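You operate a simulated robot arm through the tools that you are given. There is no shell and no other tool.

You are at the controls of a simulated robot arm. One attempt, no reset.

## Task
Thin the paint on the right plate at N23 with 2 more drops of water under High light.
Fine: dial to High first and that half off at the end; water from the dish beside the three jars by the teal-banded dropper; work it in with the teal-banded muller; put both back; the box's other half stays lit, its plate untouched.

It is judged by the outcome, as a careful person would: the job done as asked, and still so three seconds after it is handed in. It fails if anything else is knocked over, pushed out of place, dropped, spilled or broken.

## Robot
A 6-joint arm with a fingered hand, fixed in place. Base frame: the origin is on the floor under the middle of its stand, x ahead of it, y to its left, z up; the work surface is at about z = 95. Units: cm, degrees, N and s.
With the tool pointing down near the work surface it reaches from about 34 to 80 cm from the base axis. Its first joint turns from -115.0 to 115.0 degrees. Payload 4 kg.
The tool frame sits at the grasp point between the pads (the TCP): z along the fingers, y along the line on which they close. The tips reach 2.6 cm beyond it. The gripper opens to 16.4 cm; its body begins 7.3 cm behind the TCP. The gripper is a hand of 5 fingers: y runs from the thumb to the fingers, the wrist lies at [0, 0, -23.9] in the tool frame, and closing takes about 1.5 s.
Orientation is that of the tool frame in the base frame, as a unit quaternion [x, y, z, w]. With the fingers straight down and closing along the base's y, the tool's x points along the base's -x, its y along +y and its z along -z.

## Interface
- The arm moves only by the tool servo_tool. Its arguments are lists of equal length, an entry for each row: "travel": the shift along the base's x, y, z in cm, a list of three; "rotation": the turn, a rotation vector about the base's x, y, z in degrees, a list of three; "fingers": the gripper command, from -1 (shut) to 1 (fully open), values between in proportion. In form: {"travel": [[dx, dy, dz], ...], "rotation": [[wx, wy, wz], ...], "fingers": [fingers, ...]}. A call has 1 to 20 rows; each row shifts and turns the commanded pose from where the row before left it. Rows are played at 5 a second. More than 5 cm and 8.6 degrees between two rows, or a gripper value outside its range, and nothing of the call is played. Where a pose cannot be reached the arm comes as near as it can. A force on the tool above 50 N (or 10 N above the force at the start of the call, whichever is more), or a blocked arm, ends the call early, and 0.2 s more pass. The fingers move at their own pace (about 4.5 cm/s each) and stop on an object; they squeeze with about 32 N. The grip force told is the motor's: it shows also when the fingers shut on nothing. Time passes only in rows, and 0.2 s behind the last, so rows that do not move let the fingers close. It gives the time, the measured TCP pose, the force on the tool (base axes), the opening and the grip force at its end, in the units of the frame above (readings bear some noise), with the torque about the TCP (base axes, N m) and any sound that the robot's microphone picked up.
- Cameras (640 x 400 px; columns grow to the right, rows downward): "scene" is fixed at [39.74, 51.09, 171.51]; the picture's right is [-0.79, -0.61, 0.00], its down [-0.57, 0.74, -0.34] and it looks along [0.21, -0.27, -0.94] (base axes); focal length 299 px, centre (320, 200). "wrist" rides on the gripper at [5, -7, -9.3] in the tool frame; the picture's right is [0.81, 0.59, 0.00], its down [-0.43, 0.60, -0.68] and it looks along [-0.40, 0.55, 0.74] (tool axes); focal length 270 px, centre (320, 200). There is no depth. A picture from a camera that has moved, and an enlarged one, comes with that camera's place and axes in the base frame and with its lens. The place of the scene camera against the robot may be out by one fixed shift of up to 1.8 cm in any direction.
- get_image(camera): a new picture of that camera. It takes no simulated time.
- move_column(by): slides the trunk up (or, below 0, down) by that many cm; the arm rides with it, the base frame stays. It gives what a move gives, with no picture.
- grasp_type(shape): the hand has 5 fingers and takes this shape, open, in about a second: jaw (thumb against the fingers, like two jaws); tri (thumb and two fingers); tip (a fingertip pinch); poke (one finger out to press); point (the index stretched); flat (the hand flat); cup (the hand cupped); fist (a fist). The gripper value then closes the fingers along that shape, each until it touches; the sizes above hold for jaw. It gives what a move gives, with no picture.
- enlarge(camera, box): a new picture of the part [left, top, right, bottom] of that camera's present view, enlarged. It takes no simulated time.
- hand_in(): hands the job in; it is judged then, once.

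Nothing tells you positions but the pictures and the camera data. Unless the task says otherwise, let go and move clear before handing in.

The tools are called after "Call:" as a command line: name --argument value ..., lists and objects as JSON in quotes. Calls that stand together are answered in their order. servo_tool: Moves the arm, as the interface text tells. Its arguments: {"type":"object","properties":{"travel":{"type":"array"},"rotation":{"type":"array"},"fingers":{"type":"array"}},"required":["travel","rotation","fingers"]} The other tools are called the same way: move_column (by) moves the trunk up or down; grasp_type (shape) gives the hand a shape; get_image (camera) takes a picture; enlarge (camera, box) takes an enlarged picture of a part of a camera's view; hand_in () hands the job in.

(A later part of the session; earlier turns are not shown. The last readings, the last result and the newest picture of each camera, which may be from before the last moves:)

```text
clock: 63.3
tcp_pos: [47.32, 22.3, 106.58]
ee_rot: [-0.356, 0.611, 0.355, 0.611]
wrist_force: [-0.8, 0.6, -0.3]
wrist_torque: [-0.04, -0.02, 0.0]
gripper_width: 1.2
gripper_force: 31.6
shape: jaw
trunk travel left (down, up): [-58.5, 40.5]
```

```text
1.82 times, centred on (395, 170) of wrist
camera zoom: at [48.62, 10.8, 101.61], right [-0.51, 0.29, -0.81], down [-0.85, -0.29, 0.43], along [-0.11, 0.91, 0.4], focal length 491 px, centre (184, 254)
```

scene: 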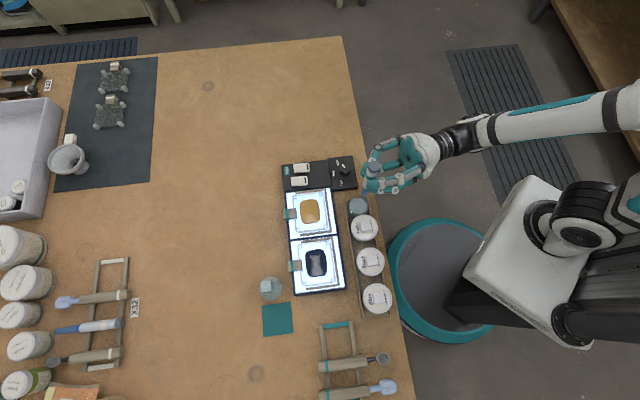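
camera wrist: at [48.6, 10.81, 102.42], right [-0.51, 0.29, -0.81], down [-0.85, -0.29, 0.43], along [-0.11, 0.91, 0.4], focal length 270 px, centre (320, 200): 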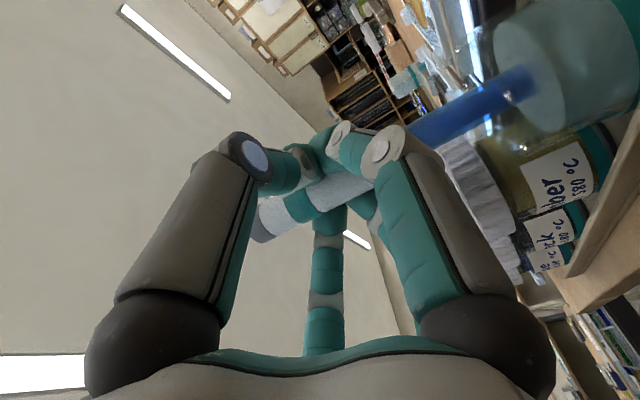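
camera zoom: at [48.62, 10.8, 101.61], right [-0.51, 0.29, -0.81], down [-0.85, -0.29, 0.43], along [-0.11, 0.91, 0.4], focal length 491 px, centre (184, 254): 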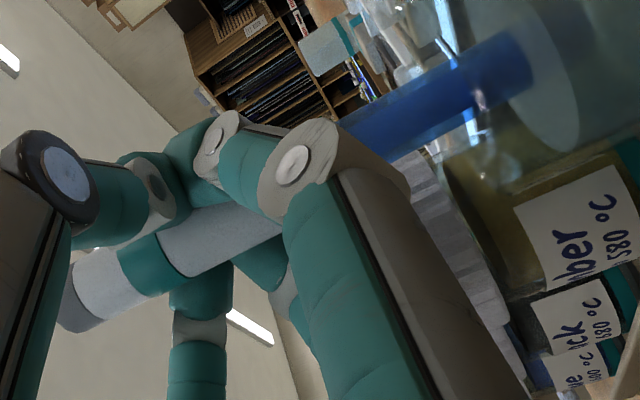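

Call:
servo_tool --travel '[[0, 0, 0], [0, 0, 0], [0, 0, 0.6], [0, 0, 0.6], [0, 0, 0.6], [0, 0, 0.7], [0, 0, 0]]' --rotation '[[0, 0, 0], [0, 0, 0], [0, 0, 0], [0, 0, 0], [0, 0, 0], [0, 0, 0], [0, 0, 0]]' --fingers '[-0.88, -0.88, -0.88, -0.88, -0.88, -0.88, -0.88]'

Call:
enlarge --camera "wrist" --box '[400, 0, 640, 150]'

Call:
enlarge --camera "scene" --box '[330, 170, 400, 230]'

```text
clock: 64.9
tcp_pos: [47.35, 22.32, 109.07]
ee_rot: [-0.355, 0.611, 0.355, 0.611]
wrist_force: [0.1, 0.0, -0.9]
wrist_torque: [-0.02, -0.01, 0.01]
gripper_width: 1.2
gripper_force: 32.0
shape: jaw
trunk travel left (down, up): [-58.5, 40.5]
```

```text
2.67 times, centred on (520, 75) of wrist
camera zoom: at [48.56, 10.78, 104.11], right [-0.51, 0.29, -0.81], down [-0.85, -0.29, 0.43], along [-0.11, 0.91, 0.4], focal length 721 px, centre (-213, 533)
```

zoom: 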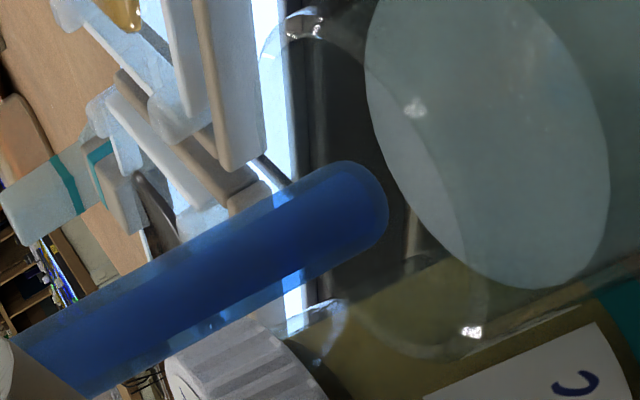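

```text
6.67 times, centred on (365, 200) of scene
camera zoom: at [39.74, 51.09, 171.51], right [-0.79, -0.61, 0.0], down [-0.57, 0.74, -0.34], along [0.21, -0.27, -0.94], focal length 1994 px, centre (20, 200)
```

zoom: 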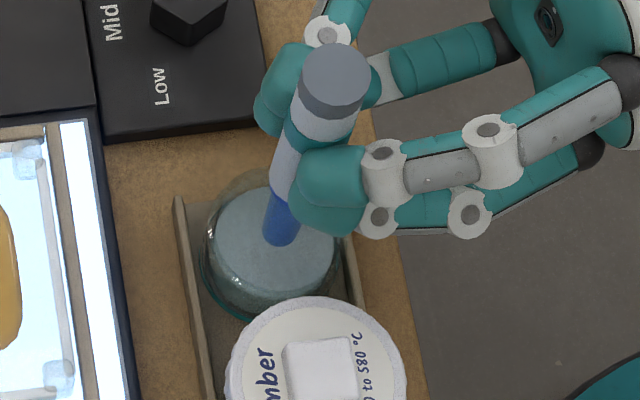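

Call:
servo_tool --travel '[[0, 0, 0], [0, 0, 0]]' --rotation '[[0, 0, 0], [0, 0, 0]]' --fingers '[-0.94, -0.94]'

Call:
servo_tool --travel '[[0, 0, 0], [0, 0, 0]]' --rotation '[[0, 0, 0], [0, 0, 0]]' --fingers '[-1, -1]'

Call:
enlarge --camera "wrist" --box '[400, 0, 640, 150]'

```text
clock: 65.5
tcp_pos: [47.38, 22.32, 109.0]
ee_rot: [-0.354, 0.612, 0.354, 0.612]
wrist_force: [0.5, -0.2, -0.6]
wrist_torque: [-0.02, 0.0, -0.01]
gripper_width: 1.21
gripper_force: 32.3
shape: jaw
trunk travel left (down, up): [-58.5, 40.5]
```

```text
clock: 66.1
tcp_pos: [47.23, 22.37, 109.08]
ee_rot: [-0.355, 0.612, 0.355, 0.611]
wrist_force: [-0.4, 0.2, -0.3]
wrist_torque: [0.01, 0.02, 0.01]
gripper_width: 1.2
gripper_force: 32.0
shape: jaw
trunk travel left (down, up): [-58.5, 40.5]
```

```text
2.67 times, centred on (520, 75) of wrist
camera zoom: at [48.56, 10.78, 104.09], right [-0.51, 0.29, -0.81], down [-0.85, -0.29, 0.43], along [-0.11, 0.91, 0.4], focal length 721 px, centre (-213, 533)
```

zoom: 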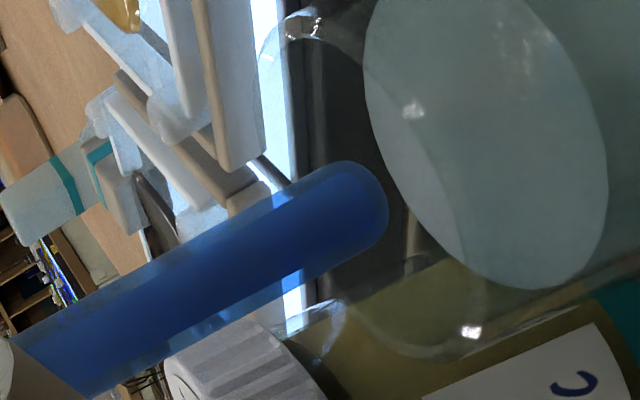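

Call:
enlarge --camera "wrist" --box '[400, 55, 560, 155]'

Call:
enlarge --camera "wrist" --box '[230, 130, 400, 260]'

```text
4.00 times, centred on (480, 105) of wrist
camera zoom: at [48.56, 10.78, 104.09], right [-0.51, 0.29, -0.81], down [-0.85, -0.29, 0.43], along [-0.11, 0.91, 0.4], focal length 1081 px, centre (-320, 580)
```

zoom: 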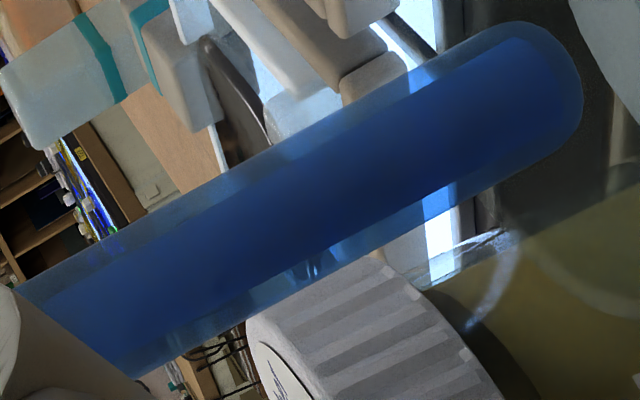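

```text
3.08 times, centred on (315, 195) of wrist
camera zoom: at [48.56, 10.78, 104.09], right [-0.51, 0.29, -0.81], down [-0.85, -0.29, 0.43], along [-0.11, 0.91, 0.4], focal length 832 px, centre (335, 215)
```

zoom: 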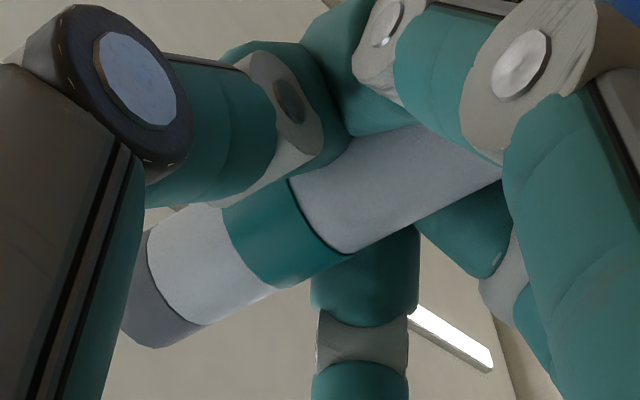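

The nozzle now shows a dark core that it didn't have before dipping, so I take it to be loaded. I'll carry it, raised, over the amber paint, which I place at about (56.35, 32.95) with its surface at z≈98.3.

Call:
servo_tool --travel '[[0, 0, 2], [0, 0, 2], [0, 0, 2], [2.2, 2.18, 0], [2.2, 2.18, 0], [2.2, 2.17, 0], [2.25, 2.17, 0], [0, 0, 0], [0, 0, 0]]' --rotation '[[0, 0, 0], [0, 0, 0], [0, 0, 0], [0, 0, 0], [0, 0, 0], [0, 0, 0], [0, 0, 0], [0, 0, 0], [0, 0, 0]]' --fingers '[-1, -1, -1, -1, -1, -1, -1, -1, -1]'

Call:
enlarge --camera "scene" --box '[275, 170, 365, 240]'

Call:
get_image --camera "wrist"

```text
clock: 68.1
tcp_pos: [56.24, 30.94, 115.05]
ee_rot: [-0.354, 0.612, 0.354, 0.612]
wrist_force: [0.9, 0.0, -1.1]
wrist_torque: [0.03, -0.01, 0.01]
gripper_width: 1.23
gripper_force: 31.6
shape: jaw
trunk travel left (down, up): [-58.5, 40.5]
```

```text
5.71 times, centred on (320, 205) of scene
camera zoom: at [39.74, 51.09, 171.51], right [-0.79, -0.61, 0.0], down [-0.57, 0.74, -0.34], along [0.21, -0.27, -0.94], focal length 1709 px, centre (320, 171)
```

zoom: 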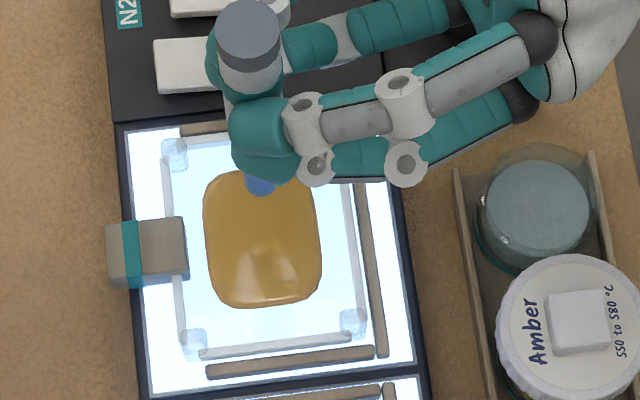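

```text
taken
camera wrist: at [57.47, 19.43, 110.18], right [-0.51, 0.29, -0.81], down [-0.85, -0.29, 0.43], along [-0.11, 0.91, 0.4], focal length 270 px, centre (320, 200)
```

wrist: 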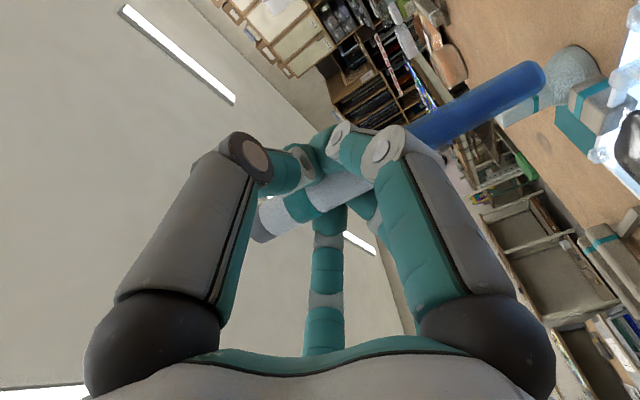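

Call:
servo_tool --travel '[[0, 0, -2], [0, 0, -2], [0, 0, -1.3], [0, 0, 0]]' --rotation '[[0, 0, 0], [0, 0, 0], [0, 0, 0], [0, 0, 0]]' --fingers '[-1, -1, -1, -1]'

Call:
enlarge --camera "scene" --box '[275, 170, 365, 240]'

Call:
enlarge --camera "wrist" --box '[400, 0, 640, 200]'

```text
clock: 69.1
tcp_pos: [56.13, 30.91, 109.69]
ee_rot: [-0.354, 0.612, 0.354, 0.612]
wrist_force: [0.7, 0.3, -1.1]
wrist_torque: [-0.02, 0.02, -0.02]
gripper_width: 1.21
gripper_force: 32.6
shape: jaw
trunk travel left (down, up): [-58.5, 40.5]
```

```text
5.71 times, centred on (320, 205) of scene
camera zoom: at [39.74, 51.09, 171.51], right [-0.79, -0.61, 0.0], down [-0.57, 0.74, -0.34], along [0.21, -0.27, -0.94], focal length 1709 px, centre (320, 171)
```

zoom: 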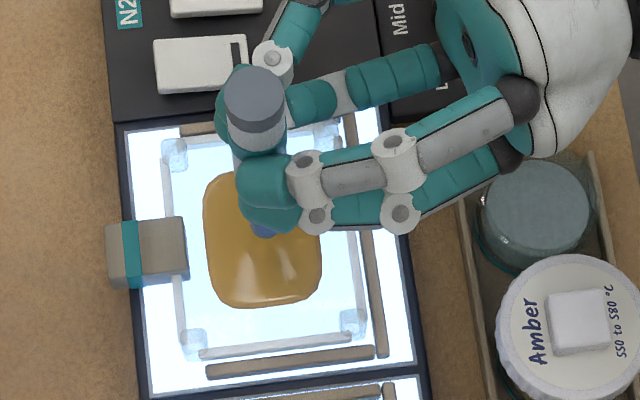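

```text
2.00 times, centred on (520, 100) of wrist
camera zoom: at [57.4, 19.46, 104.79], right [-0.51, 0.29, -0.81], down [-0.85, -0.29, 0.43], along [-0.11, 0.91, 0.4], focal length 541 px, centre (-80, 400)
```

zoom: 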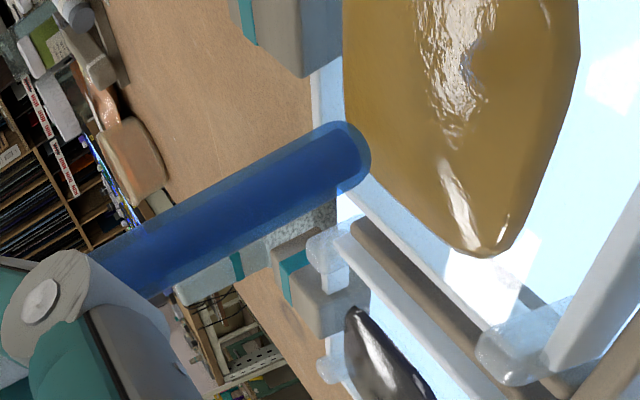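

The nozzle hangs about 1.5 cm over the paint with its core visibly filled. I'll try one small relax-and-squeeze pulse and look for a drop.

Call:
servo_tool --travel '[[0, 0, 0], [0, 0, 0], [0, 0, 0]]' --rotation '[[0, 0, 0], [0, 0, 0], [0, 0, 0]]' --fingers '[-0.88, -0.88, -1]'

Call:
enlarge --camera "wrist" --box '[400, 0, 640, 200]'

```text
clock: 69.9
tcp_pos: [56.18, 31.02, 109.78]
ee_rot: [-0.354, 0.612, 0.355, 0.611]
wrist_force: [-0.2, 0.4, -1.4]
wrist_torque: [-0.04, 0.04, 0.0]
gripper_width: 1.2
gripper_force: 31.6
shape: jaw
trunk travel left (down, up): [-58.5, 40.5]
```

```text
2.00 times, centred on (520, 100) of wrist
camera zoom: at [57.4, 19.46, 104.82], right [-0.51, 0.29, -0.81], down [-0.85, -0.29, 0.43], along [-0.11, 0.91, 0.4], focal length 541 px, centre (-80, 400)
```

zoom: 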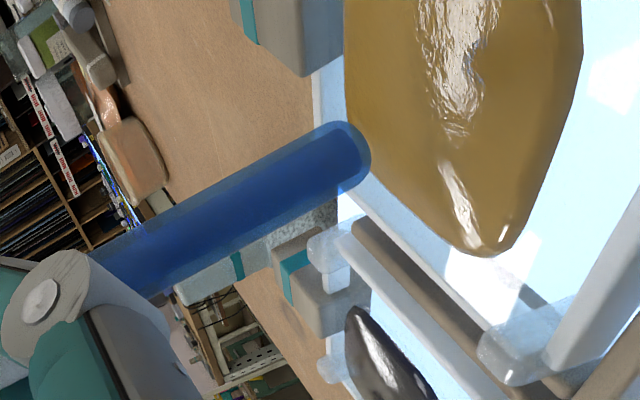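

Call:
servo_tool --travel '[[0, 0, -0.4], [0, 0, -0.4], [0, 0, 0]]' --rotation '[[0, 0, 0], [0, 0, 0], [0, 0, 0]]' --fingers '[-1, -1, -1]'

Call:
enlarge --camera "wrist" --box '[400, 0, 640, 200]'

Call:
enlarge --camera "scene" --box '[285, 180, 345, 240]'

```text
clock: 70.7
tcp_pos: [56.12, 31.05, 109.01]
ee_rot: [-0.354, 0.612, 0.354, 0.612]
wrist_force: [0.0, 0.1, -1.1]
wrist_torque: [-0.03, -0.01, -0.05]
gripper_width: 1.2
gripper_force: 32.1
shape: jaw
trunk travel left (down, up): [-58.5, 40.5]
```

```text
2.00 times, centred on (520, 100) of wrist
camera zoom: at [57.41, 19.46, 104.01], right [-0.51, 0.29, -0.81], down [-0.85, -0.29, 0.43], along [-0.11, 0.91, 0.4], focal length 541 px, centre (-80, 400)
```

zoom: 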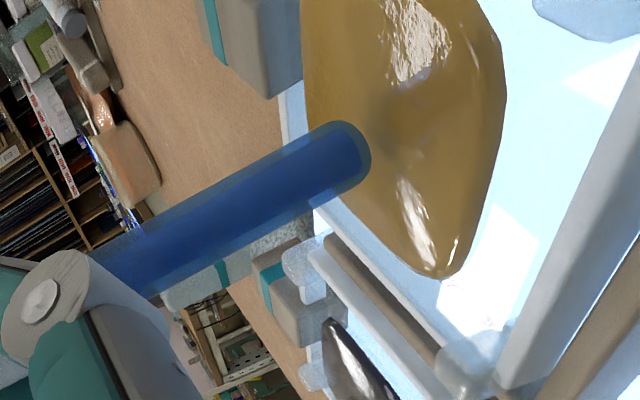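

```text
6.67 times, centred on (315, 210) of scene
camera zoom: at [39.74, 51.09, 171.51], right [-0.79, -0.61, 0.0], down [-0.57, 0.74, -0.34], along [0.21, -0.27, -0.94], focal length 1994 px, centre (353, 133)
```

zoom: 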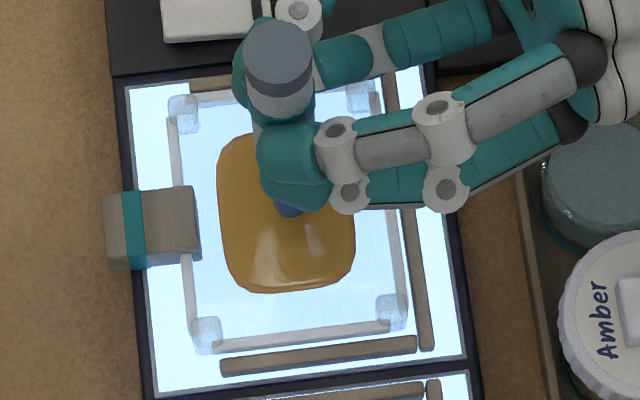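

Call:
servo_tool --travel '[[0, 0, -0.4]]' --rotation '[[0, 0, 0]]' --fingers '[-1]'

Call:
enlarge --camera "wrist" --box '[440, 0, 640, 150]'

```text
clock: 71.1
tcp_pos: [56.21, 31.02, 108.52]
ee_rot: [-0.354, 0.612, 0.355, 0.611]
wrist_force: [-0.5, 0.7, -0.5]
wrist_torque: [-0.03, -0.01, 0.01]
gripper_width: 1.21
gripper_force: 31.9
shape: jaw
trunk travel left (down, up): [-58.5, 40.5]
```

```text
2.67 times, centred on (540, 75) of wrist
camera zoom: at [57.41, 19.43, 103.63], right [-0.51, 0.29, -0.81], down [-0.85, -0.29, 0.43], along [-0.11, 0.91, 0.4], focal length 721 px, centre (-267, 533)
```

zoom: 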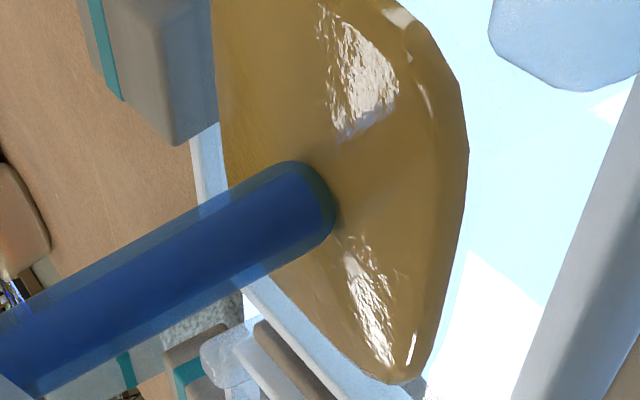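

Call:
servo_tool --travel '[[0, 0, -0.25]]' --rotation '[[0, 0, 0]]' --fingers '[-1]'

Call:
enlarge --camera "wrist" --box '[440, 0, 640, 150]'

```text
clock: 71.5
tcp_pos: [56.17, 31.08, 108.31]
ee_rot: [-0.355, 0.612, 0.355, 0.612]
wrist_force: [-0.1, 0.5, 0.1]
wrist_torque: [0.01, 0.01, 0.0]
gripper_width: 1.2
gripper_force: 32.3
shape: jaw
trunk travel left (down, up): [-58.5, 40.5]
```

```text
2.67 times, centred on (540, 75) of wrist
camera zoom: at [57.45, 19.4, 103.41], right [-0.51, 0.29, -0.81], down [-0.85, -0.29, 0.43], along [-0.11, 0.91, 0.4], focal length 721 px, centre (-267, 533)
```

zoom: 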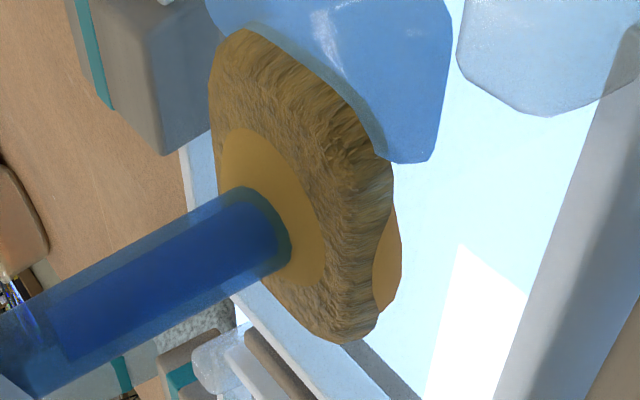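

Touching the paint released water: a small puddle appeared and the level in the nozzle dropped. I'll rise at once so no more comes out, then check.

Call:
servo_tool --travel '[[0, 0, 1.5], [0, 0, 1.0]]' --rotation '[[0, 0, 0], [0, 0, 0]]' --fingers '[-1, -1]'

Call:
enlarge --camera "wrist" --box '[400, 0, 640, 200]'

Call:
enlarge --camera "scene" --box '[285, 180, 345, 240]'

```text
clock: 72.1
tcp_pos: [56.15, 30.99, 110.9]
ee_rot: [-0.354, 0.612, 0.355, 0.612]
wrist_force: [-0.8, -1.0, -1.1]
wrist_torque: [-0.03, 0.01, 0.01]
gripper_width: 1.19
gripper_force: 31.8
shape: jaw
trunk travel left (down, up): [-58.5, 40.5]
```

```text
2.00 times, centred on (520, 100) of wrist
camera zoom: at [57.42, 19.46, 105.94], right [-0.51, 0.29, -0.81], down [-0.85, -0.29, 0.43], along [-0.11, 0.91, 0.4], focal length 541 px, centre (-80, 400)
```

zoom: 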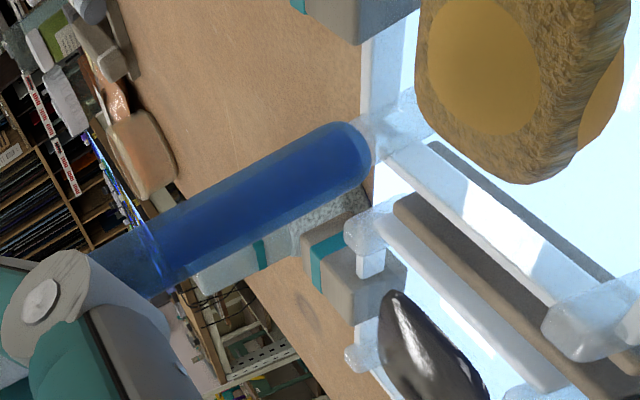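

```text
6.67 times, centred on (315, 210) of scene
camera zoom: at [39.74, 51.09, 171.51], right [-0.79, -0.61, 0.0], down [-0.57, 0.74, -0.34], along [0.21, -0.27, -0.94], focal length 1994 px, centre (353, 133)
```

zoom: 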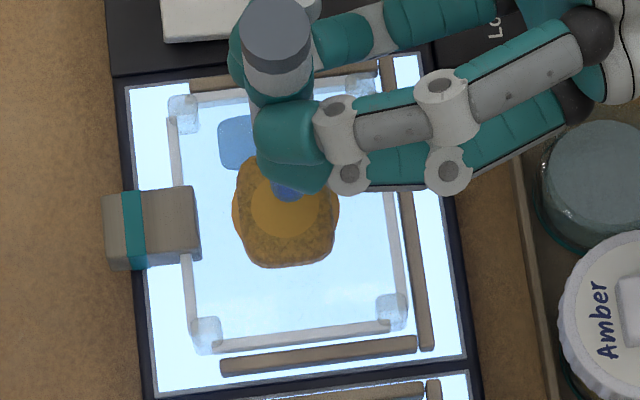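

Call:
servo_tool --travel '[[0, 0, 2], [0, 0, 1], [-2, -2.5, 0], [-2, -2.5, 0], [0, 0, 0]]' --rotation '[[0, 0, 0], [0, 0, 0], [0, 0, 0], [0, 0, 0], [0, 0, 0]]' --fingers '[-1, -1, -1, -1, -1]'

Call:
enlarge --camera "scene" --box '[285, 180, 345, 240]'

Call:
enlarge --camera "wrist" --box '[400, 0, 640, 200]'

```text
clock: 73.3
tcp_pos: [51.99, 25.95, 113.78]
ee_rot: [-0.356, 0.611, 0.356, 0.611]
wrist_force: [-0.1, 0.6, -0.9]
wrist_torque: [-0.03, 0.03, 0.04]
gripper_width: 1.21
gripper_force: 31.6
shape: jaw
trunk travel left (down, up): [-58.5, 40.5]
```

```text
6.67 times, centred on (315, 210) of scene
camera zoom: at [39.74, 51.09, 171.51], right [-0.79, -0.61, 0.0], down [-0.57, 0.74, -0.34], along [0.21, -0.27, -0.94], focal length 1994 px, centre (353, 133)
```

zoom: 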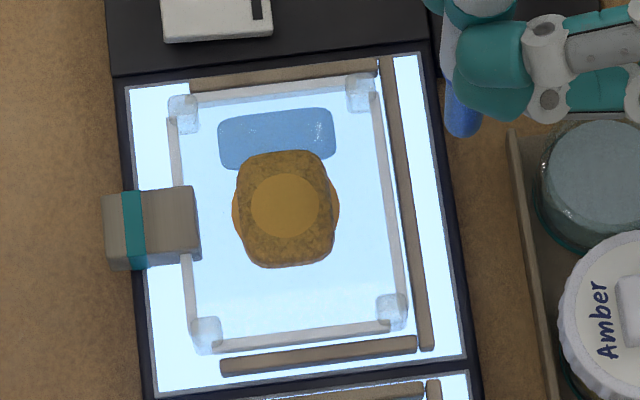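

```text
2.00 times, centred on (520, 100) of wrist
camera zoom: at [53.32, 14.4, 108.77], right [-0.51, 0.29, -0.81], down [-0.85, -0.29, 0.43], along [-0.11, 0.91, 0.4], focal length 541 px, centre (-80, 400)
```

zoom: 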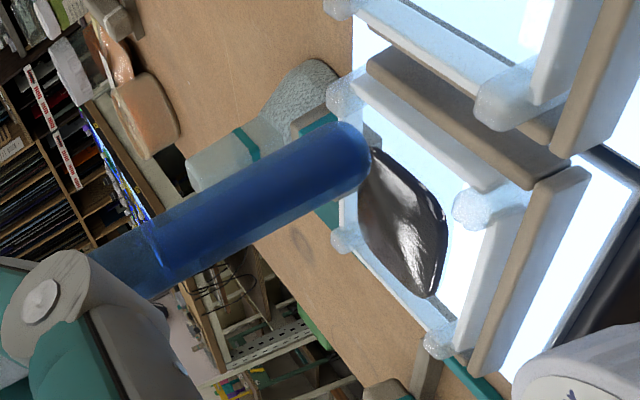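

One event released one portion, and the level hasn't changed since. The plate now shows a separate water puddle and a pigment pile, which still needs mulling. I'll go back for the second drop the same way.

Call:
servo_tool --travel '[[2, 2.5, 0], [2, 2.5, 0], [0, 0, -2], [0, 0, -2], [0, 0, 0]]' --rotation '[[0, 0, 0], [0, 0, 0], [0, 0, 0], [0, 0, 0], [0, 0, 0]]' --fingers '[-1, -1, -1, -1, -1]'

Call:
enlarge --camera "wrist" --box '[400, 0, 640, 200]'

```text
clock: 74.5
tcp_pos: [56.04, 30.93, 109.72]
ee_rot: [-0.354, 0.613, 0.355, 0.611]
wrist_force: [0.2, 1.0, -0.7]
wrist_torque: [0.0, 0.02, -0.02]
gripper_width: 1.2
gripper_force: 31.9
shape: jaw
trunk travel left (down, up): [-58.5, 40.5]
```

```text
2.00 times, centred on (520, 100) of wrist
camera zoom: at [57.31, 19.36, 104.83], right [-0.51, 0.29, -0.81], down [-0.85, -0.29, 0.43], along [-0.11, 0.91, 0.4], focal length 541 px, centre (-80, 400)
```

zoom: 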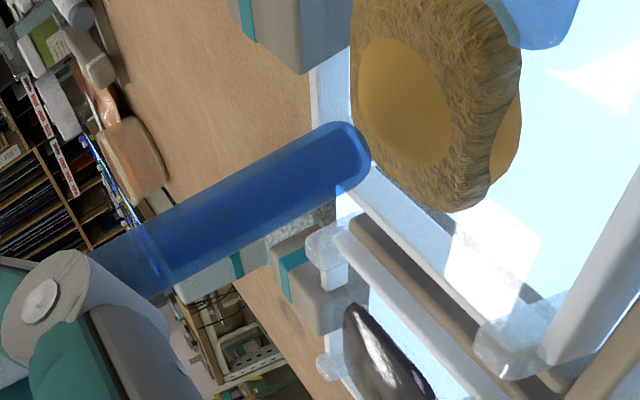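

Call:
servo_tool --travel '[[0, 0, -0.7], [0, 0, -0.4]]' --rotation '[[0, 0, 0], [0, 0, 0]]' --fingers '[-1, -1]'

Call:
enlarge --camera "wrist" --box '[400, 0, 640, 200]'

```text
clock: 75.1
tcp_pos: [56.07, 30.94, 108.74]
ee_rot: [-0.355, 0.612, 0.355, 0.611]
wrist_force: [0.2, -0.9, -0.6]
wrist_torque: [0.02, -0.03, 0.01]
gripper_width: 1.19
gripper_force: 32.0
shape: jaw
trunk travel left (down, up): [-58.5, 40.5]
```

```text
2.00 times, centred on (520, 100) of wrist
camera zoom: at [57.36, 19.33, 103.77], right [-0.51, 0.29, -0.81], down [-0.85, -0.29, 0.43], along [-0.11, 0.91, 0.4], focal length 541 px, centre (-80, 400)
```

zoom: 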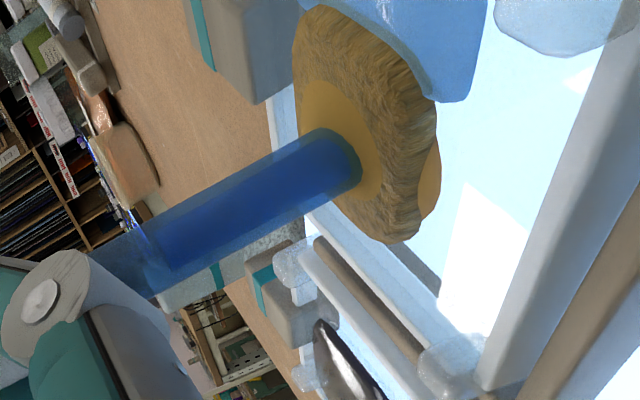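

Call:
servo_tool --travel '[[0, 0, -0.2]]' --rotation '[[0, 0, 0]]' --fingers '[-1]'

Call:
enlarge --camera "wrist" --box '[400, 0, 640, 200]'

```text
clock: 75.5
tcp_pos: [56.02, 30.87, 108.6]
ee_rot: [-0.354, 0.613, 0.355, 0.611]
wrist_force: [0.5, 0.6, -1.5]
wrist_torque: [-0.03, -0.03, 0.02]
gripper_width: 1.21
gripper_force: 32.3
shape: jaw
trunk travel left (down, up): [-58.5, 40.5]
```

```text
2.00 times, centred on (520, 100) of wrist
camera zoom: at [57.35, 19.34, 103.58], right [-0.51, 0.29, -0.81], down [-0.85, -0.29, 0.43], along [-0.11, 0.91, 0.4], focal length 541 px, centre (-80, 400)
```

zoom: 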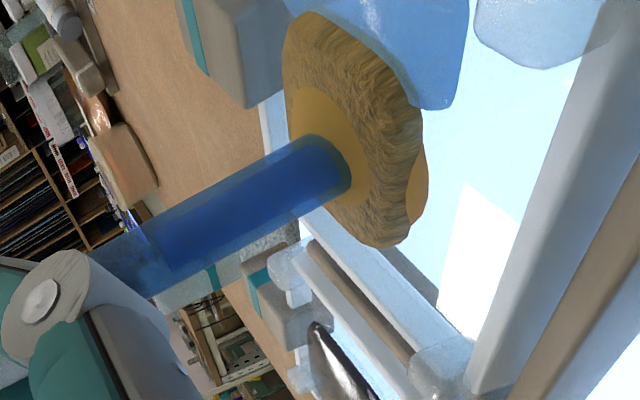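

Call:
servo_tool --travel '[[0, 0, -0.2]]' --rotation '[[0, 0, 0]]' --fingers '[-1]'

Call:
enlarge --camera "wrist" --box '[400, 0, 640, 200]'

```text
clock: 75.9
tcp_pos: [56.2, 30.98, 108.33]
ee_rot: [-0.355, 0.612, 0.355, 0.612]
wrist_force: [-0.4, 0.1, 0.0]
wrist_torque: [0.03, 0.0, -0.01]
gripper_width: 1.17
gripper_force: 32.1
shape: jaw
trunk travel left (down, up): [-58.5, 40.5]
```

```text
2.00 times, centred on (520, 100) of wrist
camera zoom: at [57.37, 19.38, 103.41], right [-0.51, 0.29, -0.81], down [-0.85, -0.29, 0.43], along [-0.11, 0.91, 0.4], focal length 541 px, centre (-80, 400)
```

zoom: 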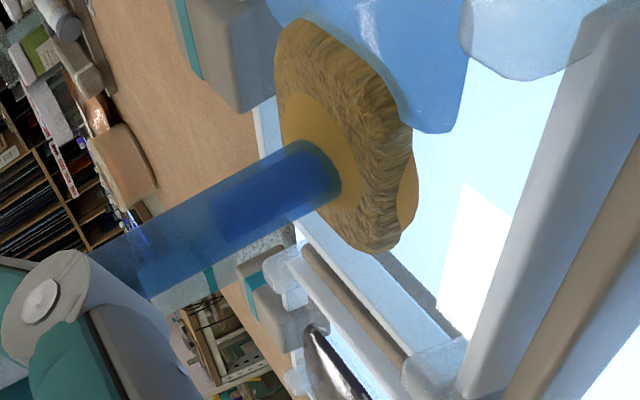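

The level moved again. I'll rise and compare.

Call:
servo_tool --travel '[[0, 0, 1.5], [0, 0, 2], [0, 0, 2]]' --rotation '[[0, 0, 0], [0, 0, 0], [0, 0, 0]]' --fingers '[-1, -1, -1]'

Call:
enlarge --camera "wrist" --box '[400, 0, 640, 200]'

Call:
servo_tool --travel '[[-2, -2.5, 0], [-2, -2.5, 0], [0, 0, 0]]' --rotation '[[0, 0, 0], [0, 0, 0], [0, 0, 0]]' --fingers '[-1, -1, -1]'

Call:
enlarge --camera "scene" --box '[285, 180, 345, 240]'

Call:
enlarge --camera "wrist" --box '[400, 0, 640, 200]'

```text
clock: 76.7
tcp_pos: [56.11, 30.99, 114.03]
ee_rot: [-0.354, 0.612, 0.354, 0.612]
wrist_force: [0.2, -0.1, -1.3]
wrist_torque: [-0.04, 0.04, 0.02]
gripper_width: 1.18
gripper_force: 32.1
shape: jaw
trunk travel left (down, up): [-58.5, 40.5]
```

```text
2.00 times, centred on (520, 100) of wrist
camera zoom: at [57.43, 19.43, 108.98], right [-0.51, 0.29, -0.81], down [-0.85, -0.29, 0.43], along [-0.11, 0.91, 0.4], focal length 541 px, centre (-80, 400)
```

zoom: 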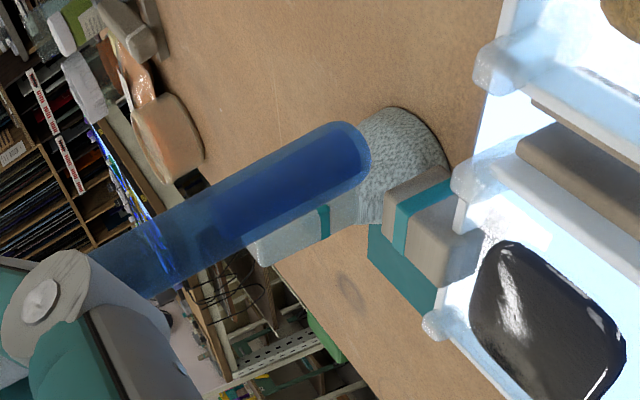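

```text
clock: 77.5
tcp_pos: [52.08, 26.16, 113.81]
ee_rot: [-0.355, 0.611, 0.355, 0.612]
wrist_force: [0.1, 0.6, -1.1]
wrist_torque: [-0.01, 0.0, 0.0]
gripper_width: 1.19
gripper_force: 32.1
shape: jaw
trunk travel left (down, up): [-58.5, 40.5]
```

```text
6.67 times, centred on (315, 210) of scene
camera zoom: at [39.74, 51.09, 171.51], right [-0.79, -0.61, 0.0], down [-0.57, 0.74, -0.34], along [0.21, -0.27, -0.94], focal length 1994 px, centre (353, 133)
```

zoom: 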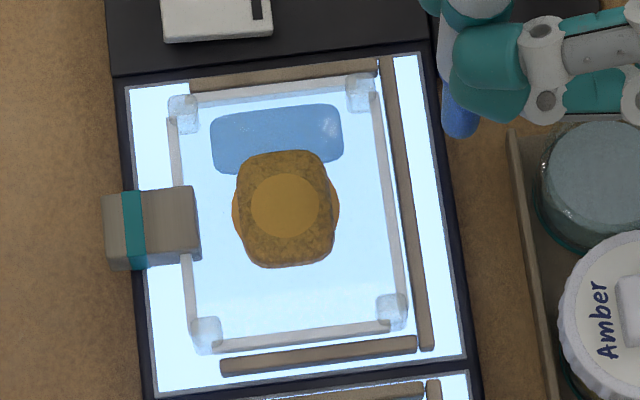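

```text
2.00 times, centred on (520, 100) of wrist
camera zoom: at [53.37, 14.5, 108.76], right [-0.51, 0.29, -0.81], down [-0.85, -0.29, 0.43], along [-0.11, 0.91, 0.4], focal length 541 px, centre (-80, 400)
```

zoom: 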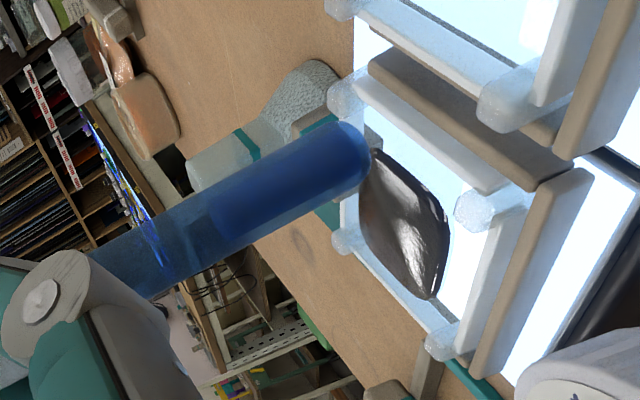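

Each touch lowered the column by the same amount and the puddle grew both times, so two drops are in. Next I'll put the dropper back: raise the trunk, turn the hand down again and return to the rack.

Call:
move_column --by 29

Call:
servo_tool --travel '[[-1.4, 2.4, -2], [-1.4, 2.4, -2], [-1.4, 2.4, -2], [-1.4, 2.4, -2], [-1.4, 2.4, -2], [0, 0, 0]]' --rotation '[[0, 0, -3.06], [0, 0, -3.06], [0, 0, -3.06], [0, 0, -3.06], [0, 0, -3.06], [0, 0, 0]]' --fingers '[-1, -1, -1, -1, -1, -1]'

```text
clock: 80.4
tcp_pos: [52.13, 26.05, 142.55]
ee_rot: [-0.355, 0.611, 0.355, 0.612]
wrist_force: [0.5, -0.3, -1.2]
wrist_torque: [-0.02, 0.02, -0.02]
gripper_width: 1.18
gripper_force: 31.6
shape: jaw
trunk travel left (down, up): [-87.5, 11.5]
```

```text
clock: 81.8
tcp_pos: [45.19, 38.07, 132.84]
ee_rot: [-0.27, 0.653, 0.272, 0.653]
wrist_force: [0.0, 0.1, -0.4]
wrist_torque: [-0.05, 0.0, 0.02]
gripper_width: 1.21
gripper_force: 31.6
shape: jaw
trunk travel left (down, up): [-87.5, 11.5]
```

Call:
servo_tool --travel '[[0, 0, 0], [0, 0, 0], [0, 0, 0], [0, 0, 0], [0, 0, 0], [0, 0, 0], [0, 0, 0], [0, 0, 0], [0, 0, 0], [0, 0, 0], [0, 0, 0], [0, 0, 0]]' --rotation '[[-5.785, 5.785, 0], [-5.785, 5.785, 0], [-5.785, 5.785, 0], [-5.785, 5.785, 0], [-5.785, 5.785, 0], [-5.785, 5.785, 0], [-5.785, 5.785, 0], [-5.785, 5.785, 0], [-5.785, 5.785, 0], [-5.785, 5.785, 0], [-5.785, 5.785, 0], [0, 0, 0]]' --fingers '[-1, -1, -1, -1, -1, -1, -1, -1, -1, -1, -1, -1]'

Call:
get_image --camera "wrist"

Call:
get_image --camera "scene"

```text
clock: 84.4
tcp_pos: [44.93, 38.19, 132.66]
ee_rot: [-0.383, 0.924, -0.001, 0.0]
wrist_force: [-0.1, -0.3, -1.7]
wrist_torque: [0.03, -0.04, -0.01]
gripper_width: 1.18
gripper_force: 31.9
shape: jaw
trunk travel left (down, up): [-87.5, 11.5]
```

```text
taken
camera wrist: at [46.23, 29.59, 142.19], right [-0.99, -0.16, 0.0], down [-0.11, 0.73, 0.68], along [-0.11, 0.67, -0.74], focal length 270 px, centre (320, 200)
```

wrist: 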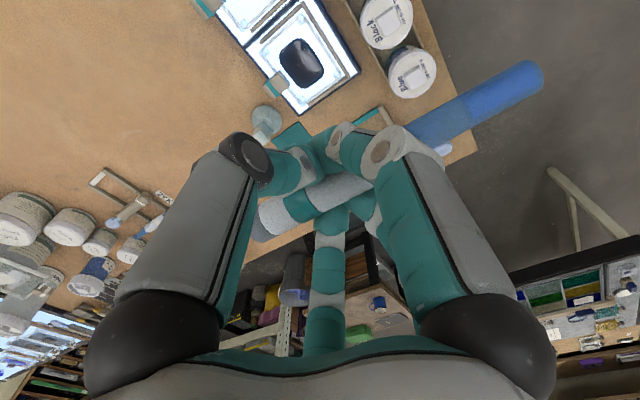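

```text
taken
```

scene: 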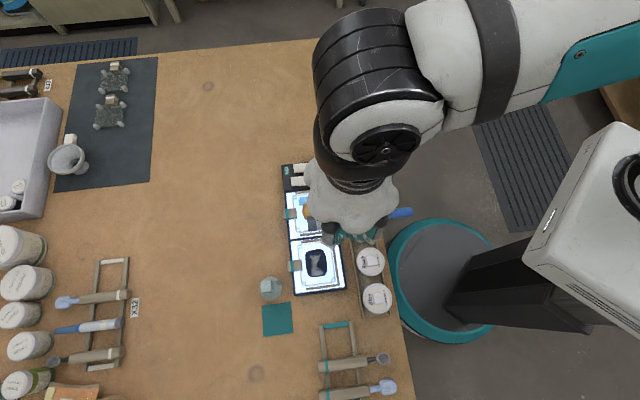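

Call:
servo_tool --travel '[[-1.65, 1.92, -3.4], [-1.65, 1.92, -3.4], [-1.65, 1.92, -3.4], [-1.65, 1.92, -3.4], [-1.65, 1.92, -3.4], [-1.65, 1.92, -3.4], [-1.66, 1.9, -3.4], [0, 0, 0]]' --rotation '[[0, 0, 0], [0, 0, 0], [0, 0, 0], [0, 0, 0], [0, 0, 0], [0, 0, 0], [0, 0, 0], [0, 0, 0]]' --fingers '[-1, -1, -1, -1, -1, -1, -1, -1]'

Call:
get_image --camera "wrist"

Call:
enlarge --camera "wrist" --box '[200, 20, 520, 260]'

```text
clock: 86.2
tcp_pos: [33.55, 51.58, 108.87]
ee_rot: [-0.383, 0.924, 0.0, -0.001]
wrist_force: [0.9, 0.0, -0.9]
wrist_torque: [0.0, -0.04, 0.02]
gripper_width: 1.2
gripper_force: 32.0
shape: jaw
trunk travel left (down, up): [-87.5, 11.5]
```

```text
taken
camera wrist: at [34.75, 43.16, 118.39], right [-0.99, -0.16, 0.0], down [-0.11, 0.73, 0.68], along [-0.11, 0.67, -0.74], focal length 270 px, centre (320, 200)
```

wrist: 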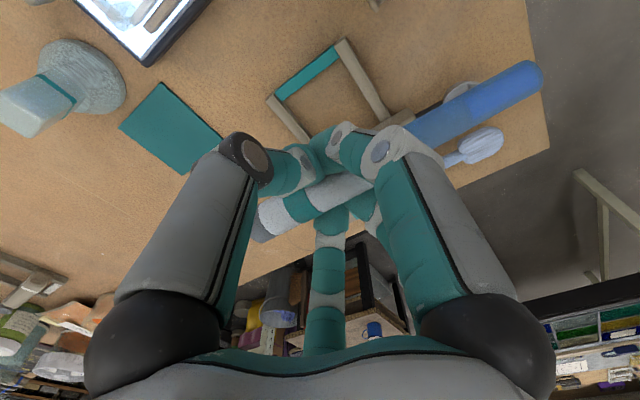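

```text
1.67 times, centred on (360, 140) of wrist
camera zoom: at [34.75, 43.16, 118.39], right [-0.99, -0.16, 0.0], down [-0.11, 0.73, 0.68], along [-0.11, 0.67, -0.74], focal length 450 px, centre (253, 300)
```

zoom: 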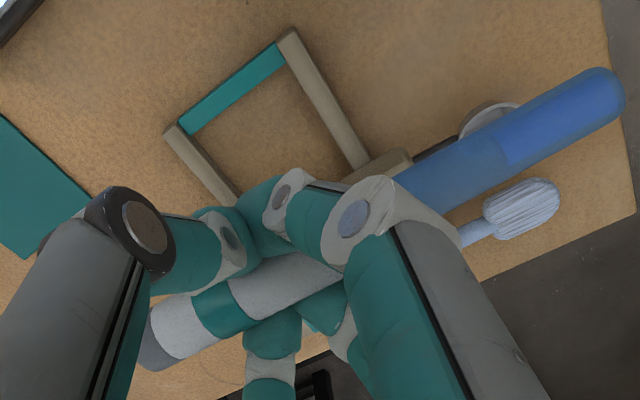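

Call:
servo_tool --travel '[[-0.1, -0.1, -2], [0, 0, -3], [0, 0, -2], [0, 0, -1.5], [0, 0, -0.8], [0, 0, -0.4], [0, 0, 0]]' --rotation '[[0, 0, 0], [0, 0, 0], [0, 0, 0], [0, 0, 0], [0, 0, 0], [0, 0, 0], [0, 0, 0]]' --fingers '[-1, -1, -1, -1, -1, -1, -1]'

Call:
enlarge --camera "wrist" --box '[200, 20, 560, 260]'

Call:
enlarge --camera "scene" --box '[310, 290, 410, 400]'

```text
clock: 87.8
tcp_pos: [33.52, 51.54, 99.19]
ee_rot: [-0.383, 0.924, -0.001, 0.0]
wrist_force: [0.4, -0.4, -0.5]
wrist_torque: [0.01, -0.02, -0.03]
gripper_width: 1.16
gripper_force: 31.8
shape: jaw
trunk travel left (down, up): [-87.5, 11.5]
```

```text
1.67 times, centred on (380, 140) of wrist
camera zoom: at [34.72, 42.95, 108.69], right [-0.99, -0.16, 0.0], down [-0.11, 0.73, 0.68], along [-0.11, 0.67, -0.74], focal length 450 px, centre (220, 300)
```

zoom: 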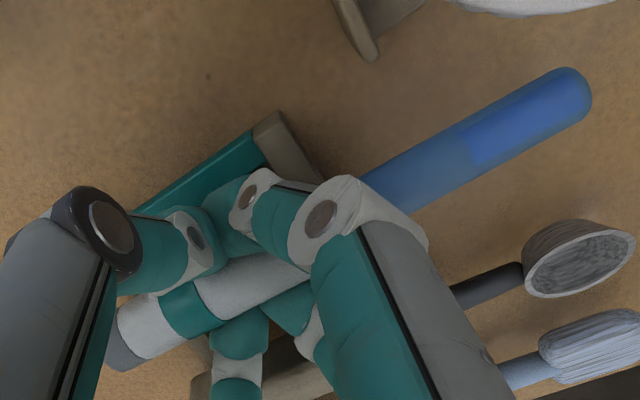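

```text
3.64 times, centred on (360, 345) of scene
camera zoom: at [39.74, 51.09, 171.51], right [-0.79, -0.61, 0.0], down [-0.57, 0.74, -0.34], along [0.21, -0.27, -0.94], focal length 1088 px, centre (174, -327)
```

zoom: 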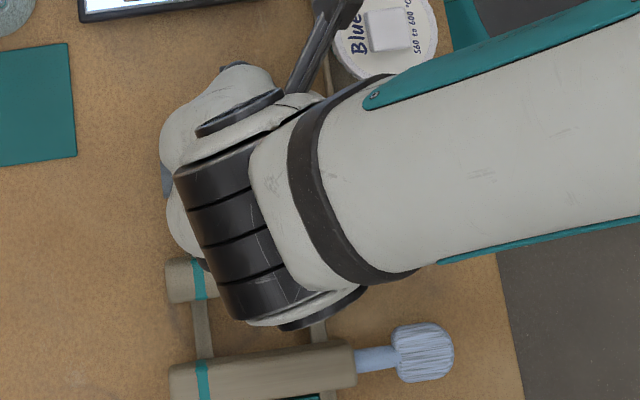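

Call:
servo_tool --travel '[[0, 0, -0.2], [0, 0, -0.2], [0, 0, 0]]' --rotation '[[0, 0, 0], [0, 0, 0], [0, 0, 0]]' --fingers '[-1, -1, -1]'

```text
clock: 88.6
tcp_pos: [33.39, 51.3, 98.93]
ee_rot: [-0.383, 0.924, -0.001, -0.001]
wrist_force: [0.5, 0.0, -0.1]
wrist_torque: [0.03, -0.04, 0.02]
gripper_width: 1.19
gripper_force: 32.4
shape: jaw
trunk travel left (down, up): [-87.5, 11.5]
```

Call:
servo_tool --travel '[[0, 0, -0.1], [0, 0, 0]]' --rotation '[[0, 0, 0], [0, 0, 0]]' --fingers '[-1, -1]'

Call:
enlarge --camera "wrist" --box '[200, 20, 560, 260]'

```text
clock: 89.2
tcp_pos: [33.5, 51.29, 98.75]
ee_rot: [-0.383, 0.924, -0.002, -0.001]
wrist_force: [-0.7, -0.2, 3.0]
wrist_torque: [0.02, 0.03, -0.02]
gripper_width: 1.2
gripper_force: 31.7
shape: jaw
trunk travel left (down, up): [-87.5, 11.5]
```

```text
1.67 times, centred on (380, 140) of wrist
camera zoom: at [34.69, 42.9, 108.28], right [-0.99, -0.16, 0.0], down [-0.11, 0.73, 0.68], along [-0.11, 0.67, -0.74], focal length 450 px, centre (220, 300)
```

zoom: 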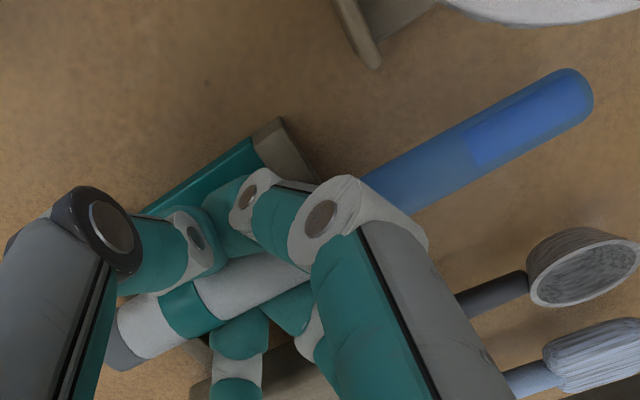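

There is light contact with the rails (3 N), so the dropper is resting. I'll open slowly and only as wide as the gap to the spoon allows.

Call:
servo_tool --travel '[[0, 0, 0], [0, 0, 0], [0, 0, 0], [0, 0, 0], [0, 0, 0], [0, 0, 0], [0, 0, 0], [0, 0, 0]]' --rotation '[[0, 0, 0], [0, 0, 0], [0, 0, 0], [0, 0, 0], [0, 0, 0], [0, 0, 0], [0, 0, 0], [0, 0, 0]]' --fingers '[-0.85, -0.7, -0.55, -0.4, -0.28, -0.18, -0.15, -0.15]'

Call:
enlarge --camera "wrist" --box '[200, 20, 560, 260]'

```text
clock: 91.0
tcp_pos: [33.47, 51.45, 98.85]
ee_rot: [-0.383, 0.924, -0.001, -0.001]
wrist_force: [0.6, 0.0, 1.3]
wrist_torque: [0.0, 0.04, -0.04]
gripper_width: 6.92
gripper_force: 0.0
shape: jaw
trunk travel left (down, up): [-87.5, 11.5]
```

```text
1.67 times, centred on (380, 140) of wrist
camera zoom: at [34.71, 42.89, 108.26], right [-0.99, -0.16, 0.0], down [-0.11, 0.73, 0.68], along [-0.11, 0.67, -0.74], focal length 450 px, centre (220, 300)
```

zoom: 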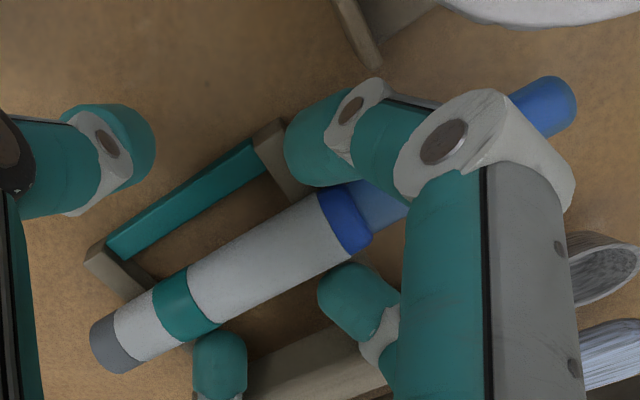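

Call:
servo_tool --travel '[[0, 0, 0.6], [0, 0, 1.5], [0, 0, 3], [0, 0, 4], [0, 0, 4], [0, 0, 0]]' --rotation '[[0, 0, 0], [0, 0, 0], [0, 0, 0], [0, 0, 0], [0, 0, 0], [0, 0, 0]]' --fingers '[-0.15, -0.15, -0.1, 0.3, 0.7, 1]'

Call:
get_image --camera "wrist"

Call:
enlarge --camera "wrist" --box '[220, 0, 460, 150]'

```text
clock: 92.4
tcp_pos: [33.43, 51.59, 111.83]
ee_rot: [-0.383, 0.924, -0.001, 0.0]
wrist_force: [0.4, -0.7, 0.2]
wrist_torque: [-0.02, 0.01, -0.01]
gripper_width: 13.99
gripper_force: 0.1
shape: jaw
trunk travel left (down, up): [-87.5, 11.5]
```

```text
taken
camera wrist: at [34.74, 43.09, 121.34], right [-0.99, -0.16, 0.0], down [-0.11, 0.73, 0.68], along [-0.11, 0.67, -0.74], focal length 270 px, centre (320, 200)
```

wrist: 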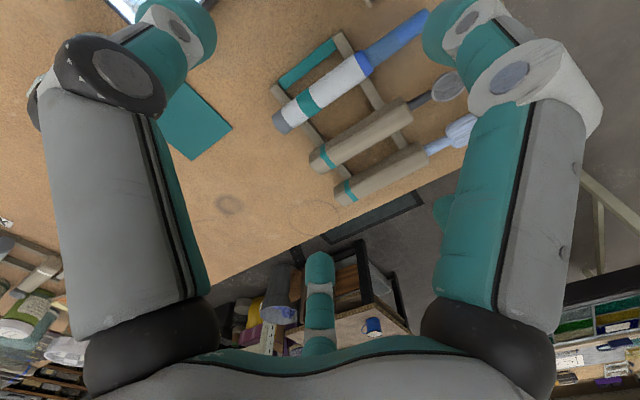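

```text
2.67 times, centred on (340, 75) of wrist
camera zoom: at [34.74, 43.09, 121.34], right [-0.99, -0.16, 0.0], down [-0.11, 0.73, 0.68], along [-0.11, 0.67, -0.74], focal length 721 px, centre (267, 533)
```

zoom: 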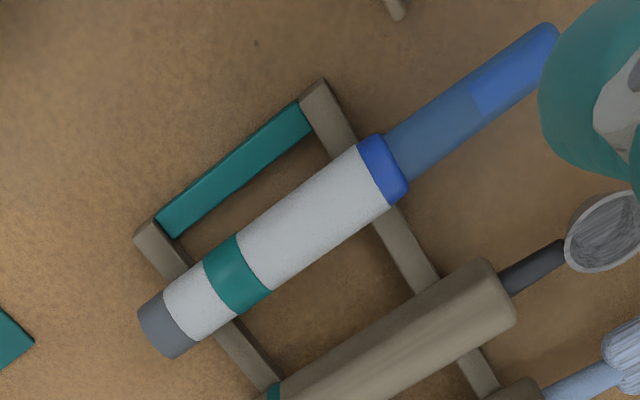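

The dropper is back on its rails as it was. Now I'll go over to the glass muller by the teal mat and measure it.

Call:
servo_tool --travel '[[0, 0, 3], [3.8, 0.4, 0.5], [3.8, 0.4, 0.5], [3.8, 0.4, 0], [3.8, 0.4, 0], [3.8, 0.4, 0], [0, 0, 0]]' --rotation '[[0, 0, 0], [0, 0, 0], [0, 0, 0], [0, 0, 0], [0, 0, 0], [0, 0, 0], [0, 0, 0]]' --fingers '[1, 1, 1, 1, 1, 1, 1]'

Call:
get_image --camera "wrist"

Call:
get_image --camera "scene"

Call:
enlarge --camera "wrist" --box '[240, 0, 440, 150]'

```text
clock: 94.0
tcp_pos: [52.49, 53.42, 116.03]
ee_rot: [-0.383, 0.924, -0.001, 0.0]
wrist_force: [-0.5, -0.6, -0.7]
wrist_torque: [0.0, -0.01, -0.06]
gripper_width: 16.37
gripper_force: 0.1
shape: jaw
trunk travel left (down, up): [-87.5, 11.5]
```

```text
taken
camera wrist: at [53.74, 45.01, 125.45], right [-0.99, -0.16, 0.0], down [-0.11, 0.73, 0.68], along [-0.11, 0.67, -0.74], focal length 270 px, centre (320, 200)
```

wrist: 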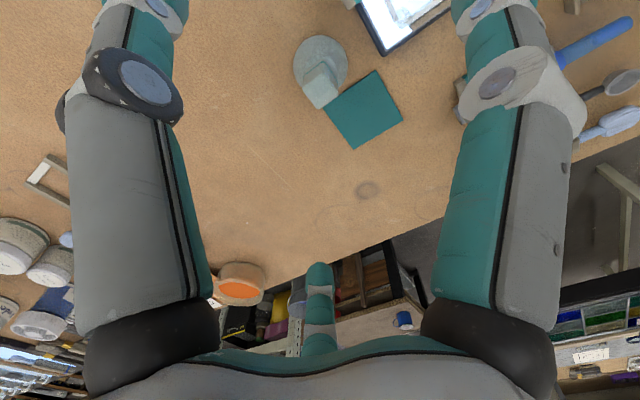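

```text
taken
```

scene: 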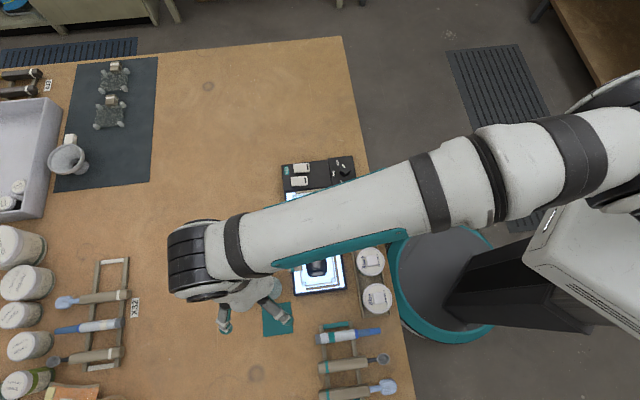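

```text
2.67 times, centred on (340, 75) of wrist
camera zoom: at [53.74, 45.01, 125.45], right [-0.99, -0.16, 0.0], down [-0.11, 0.73, 0.68], along [-0.11, 0.67, -0.74], focal length 721 px, centre (267, 533)
```

zoom: 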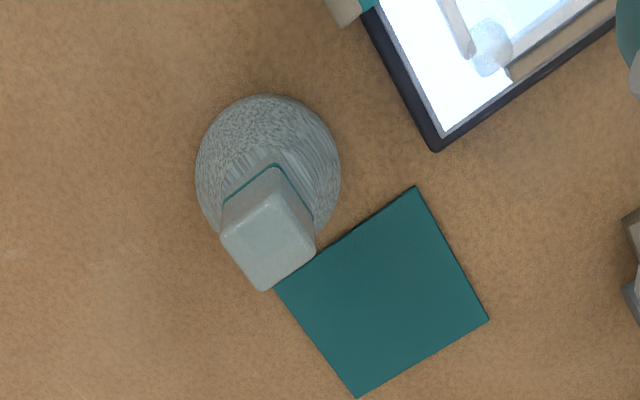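

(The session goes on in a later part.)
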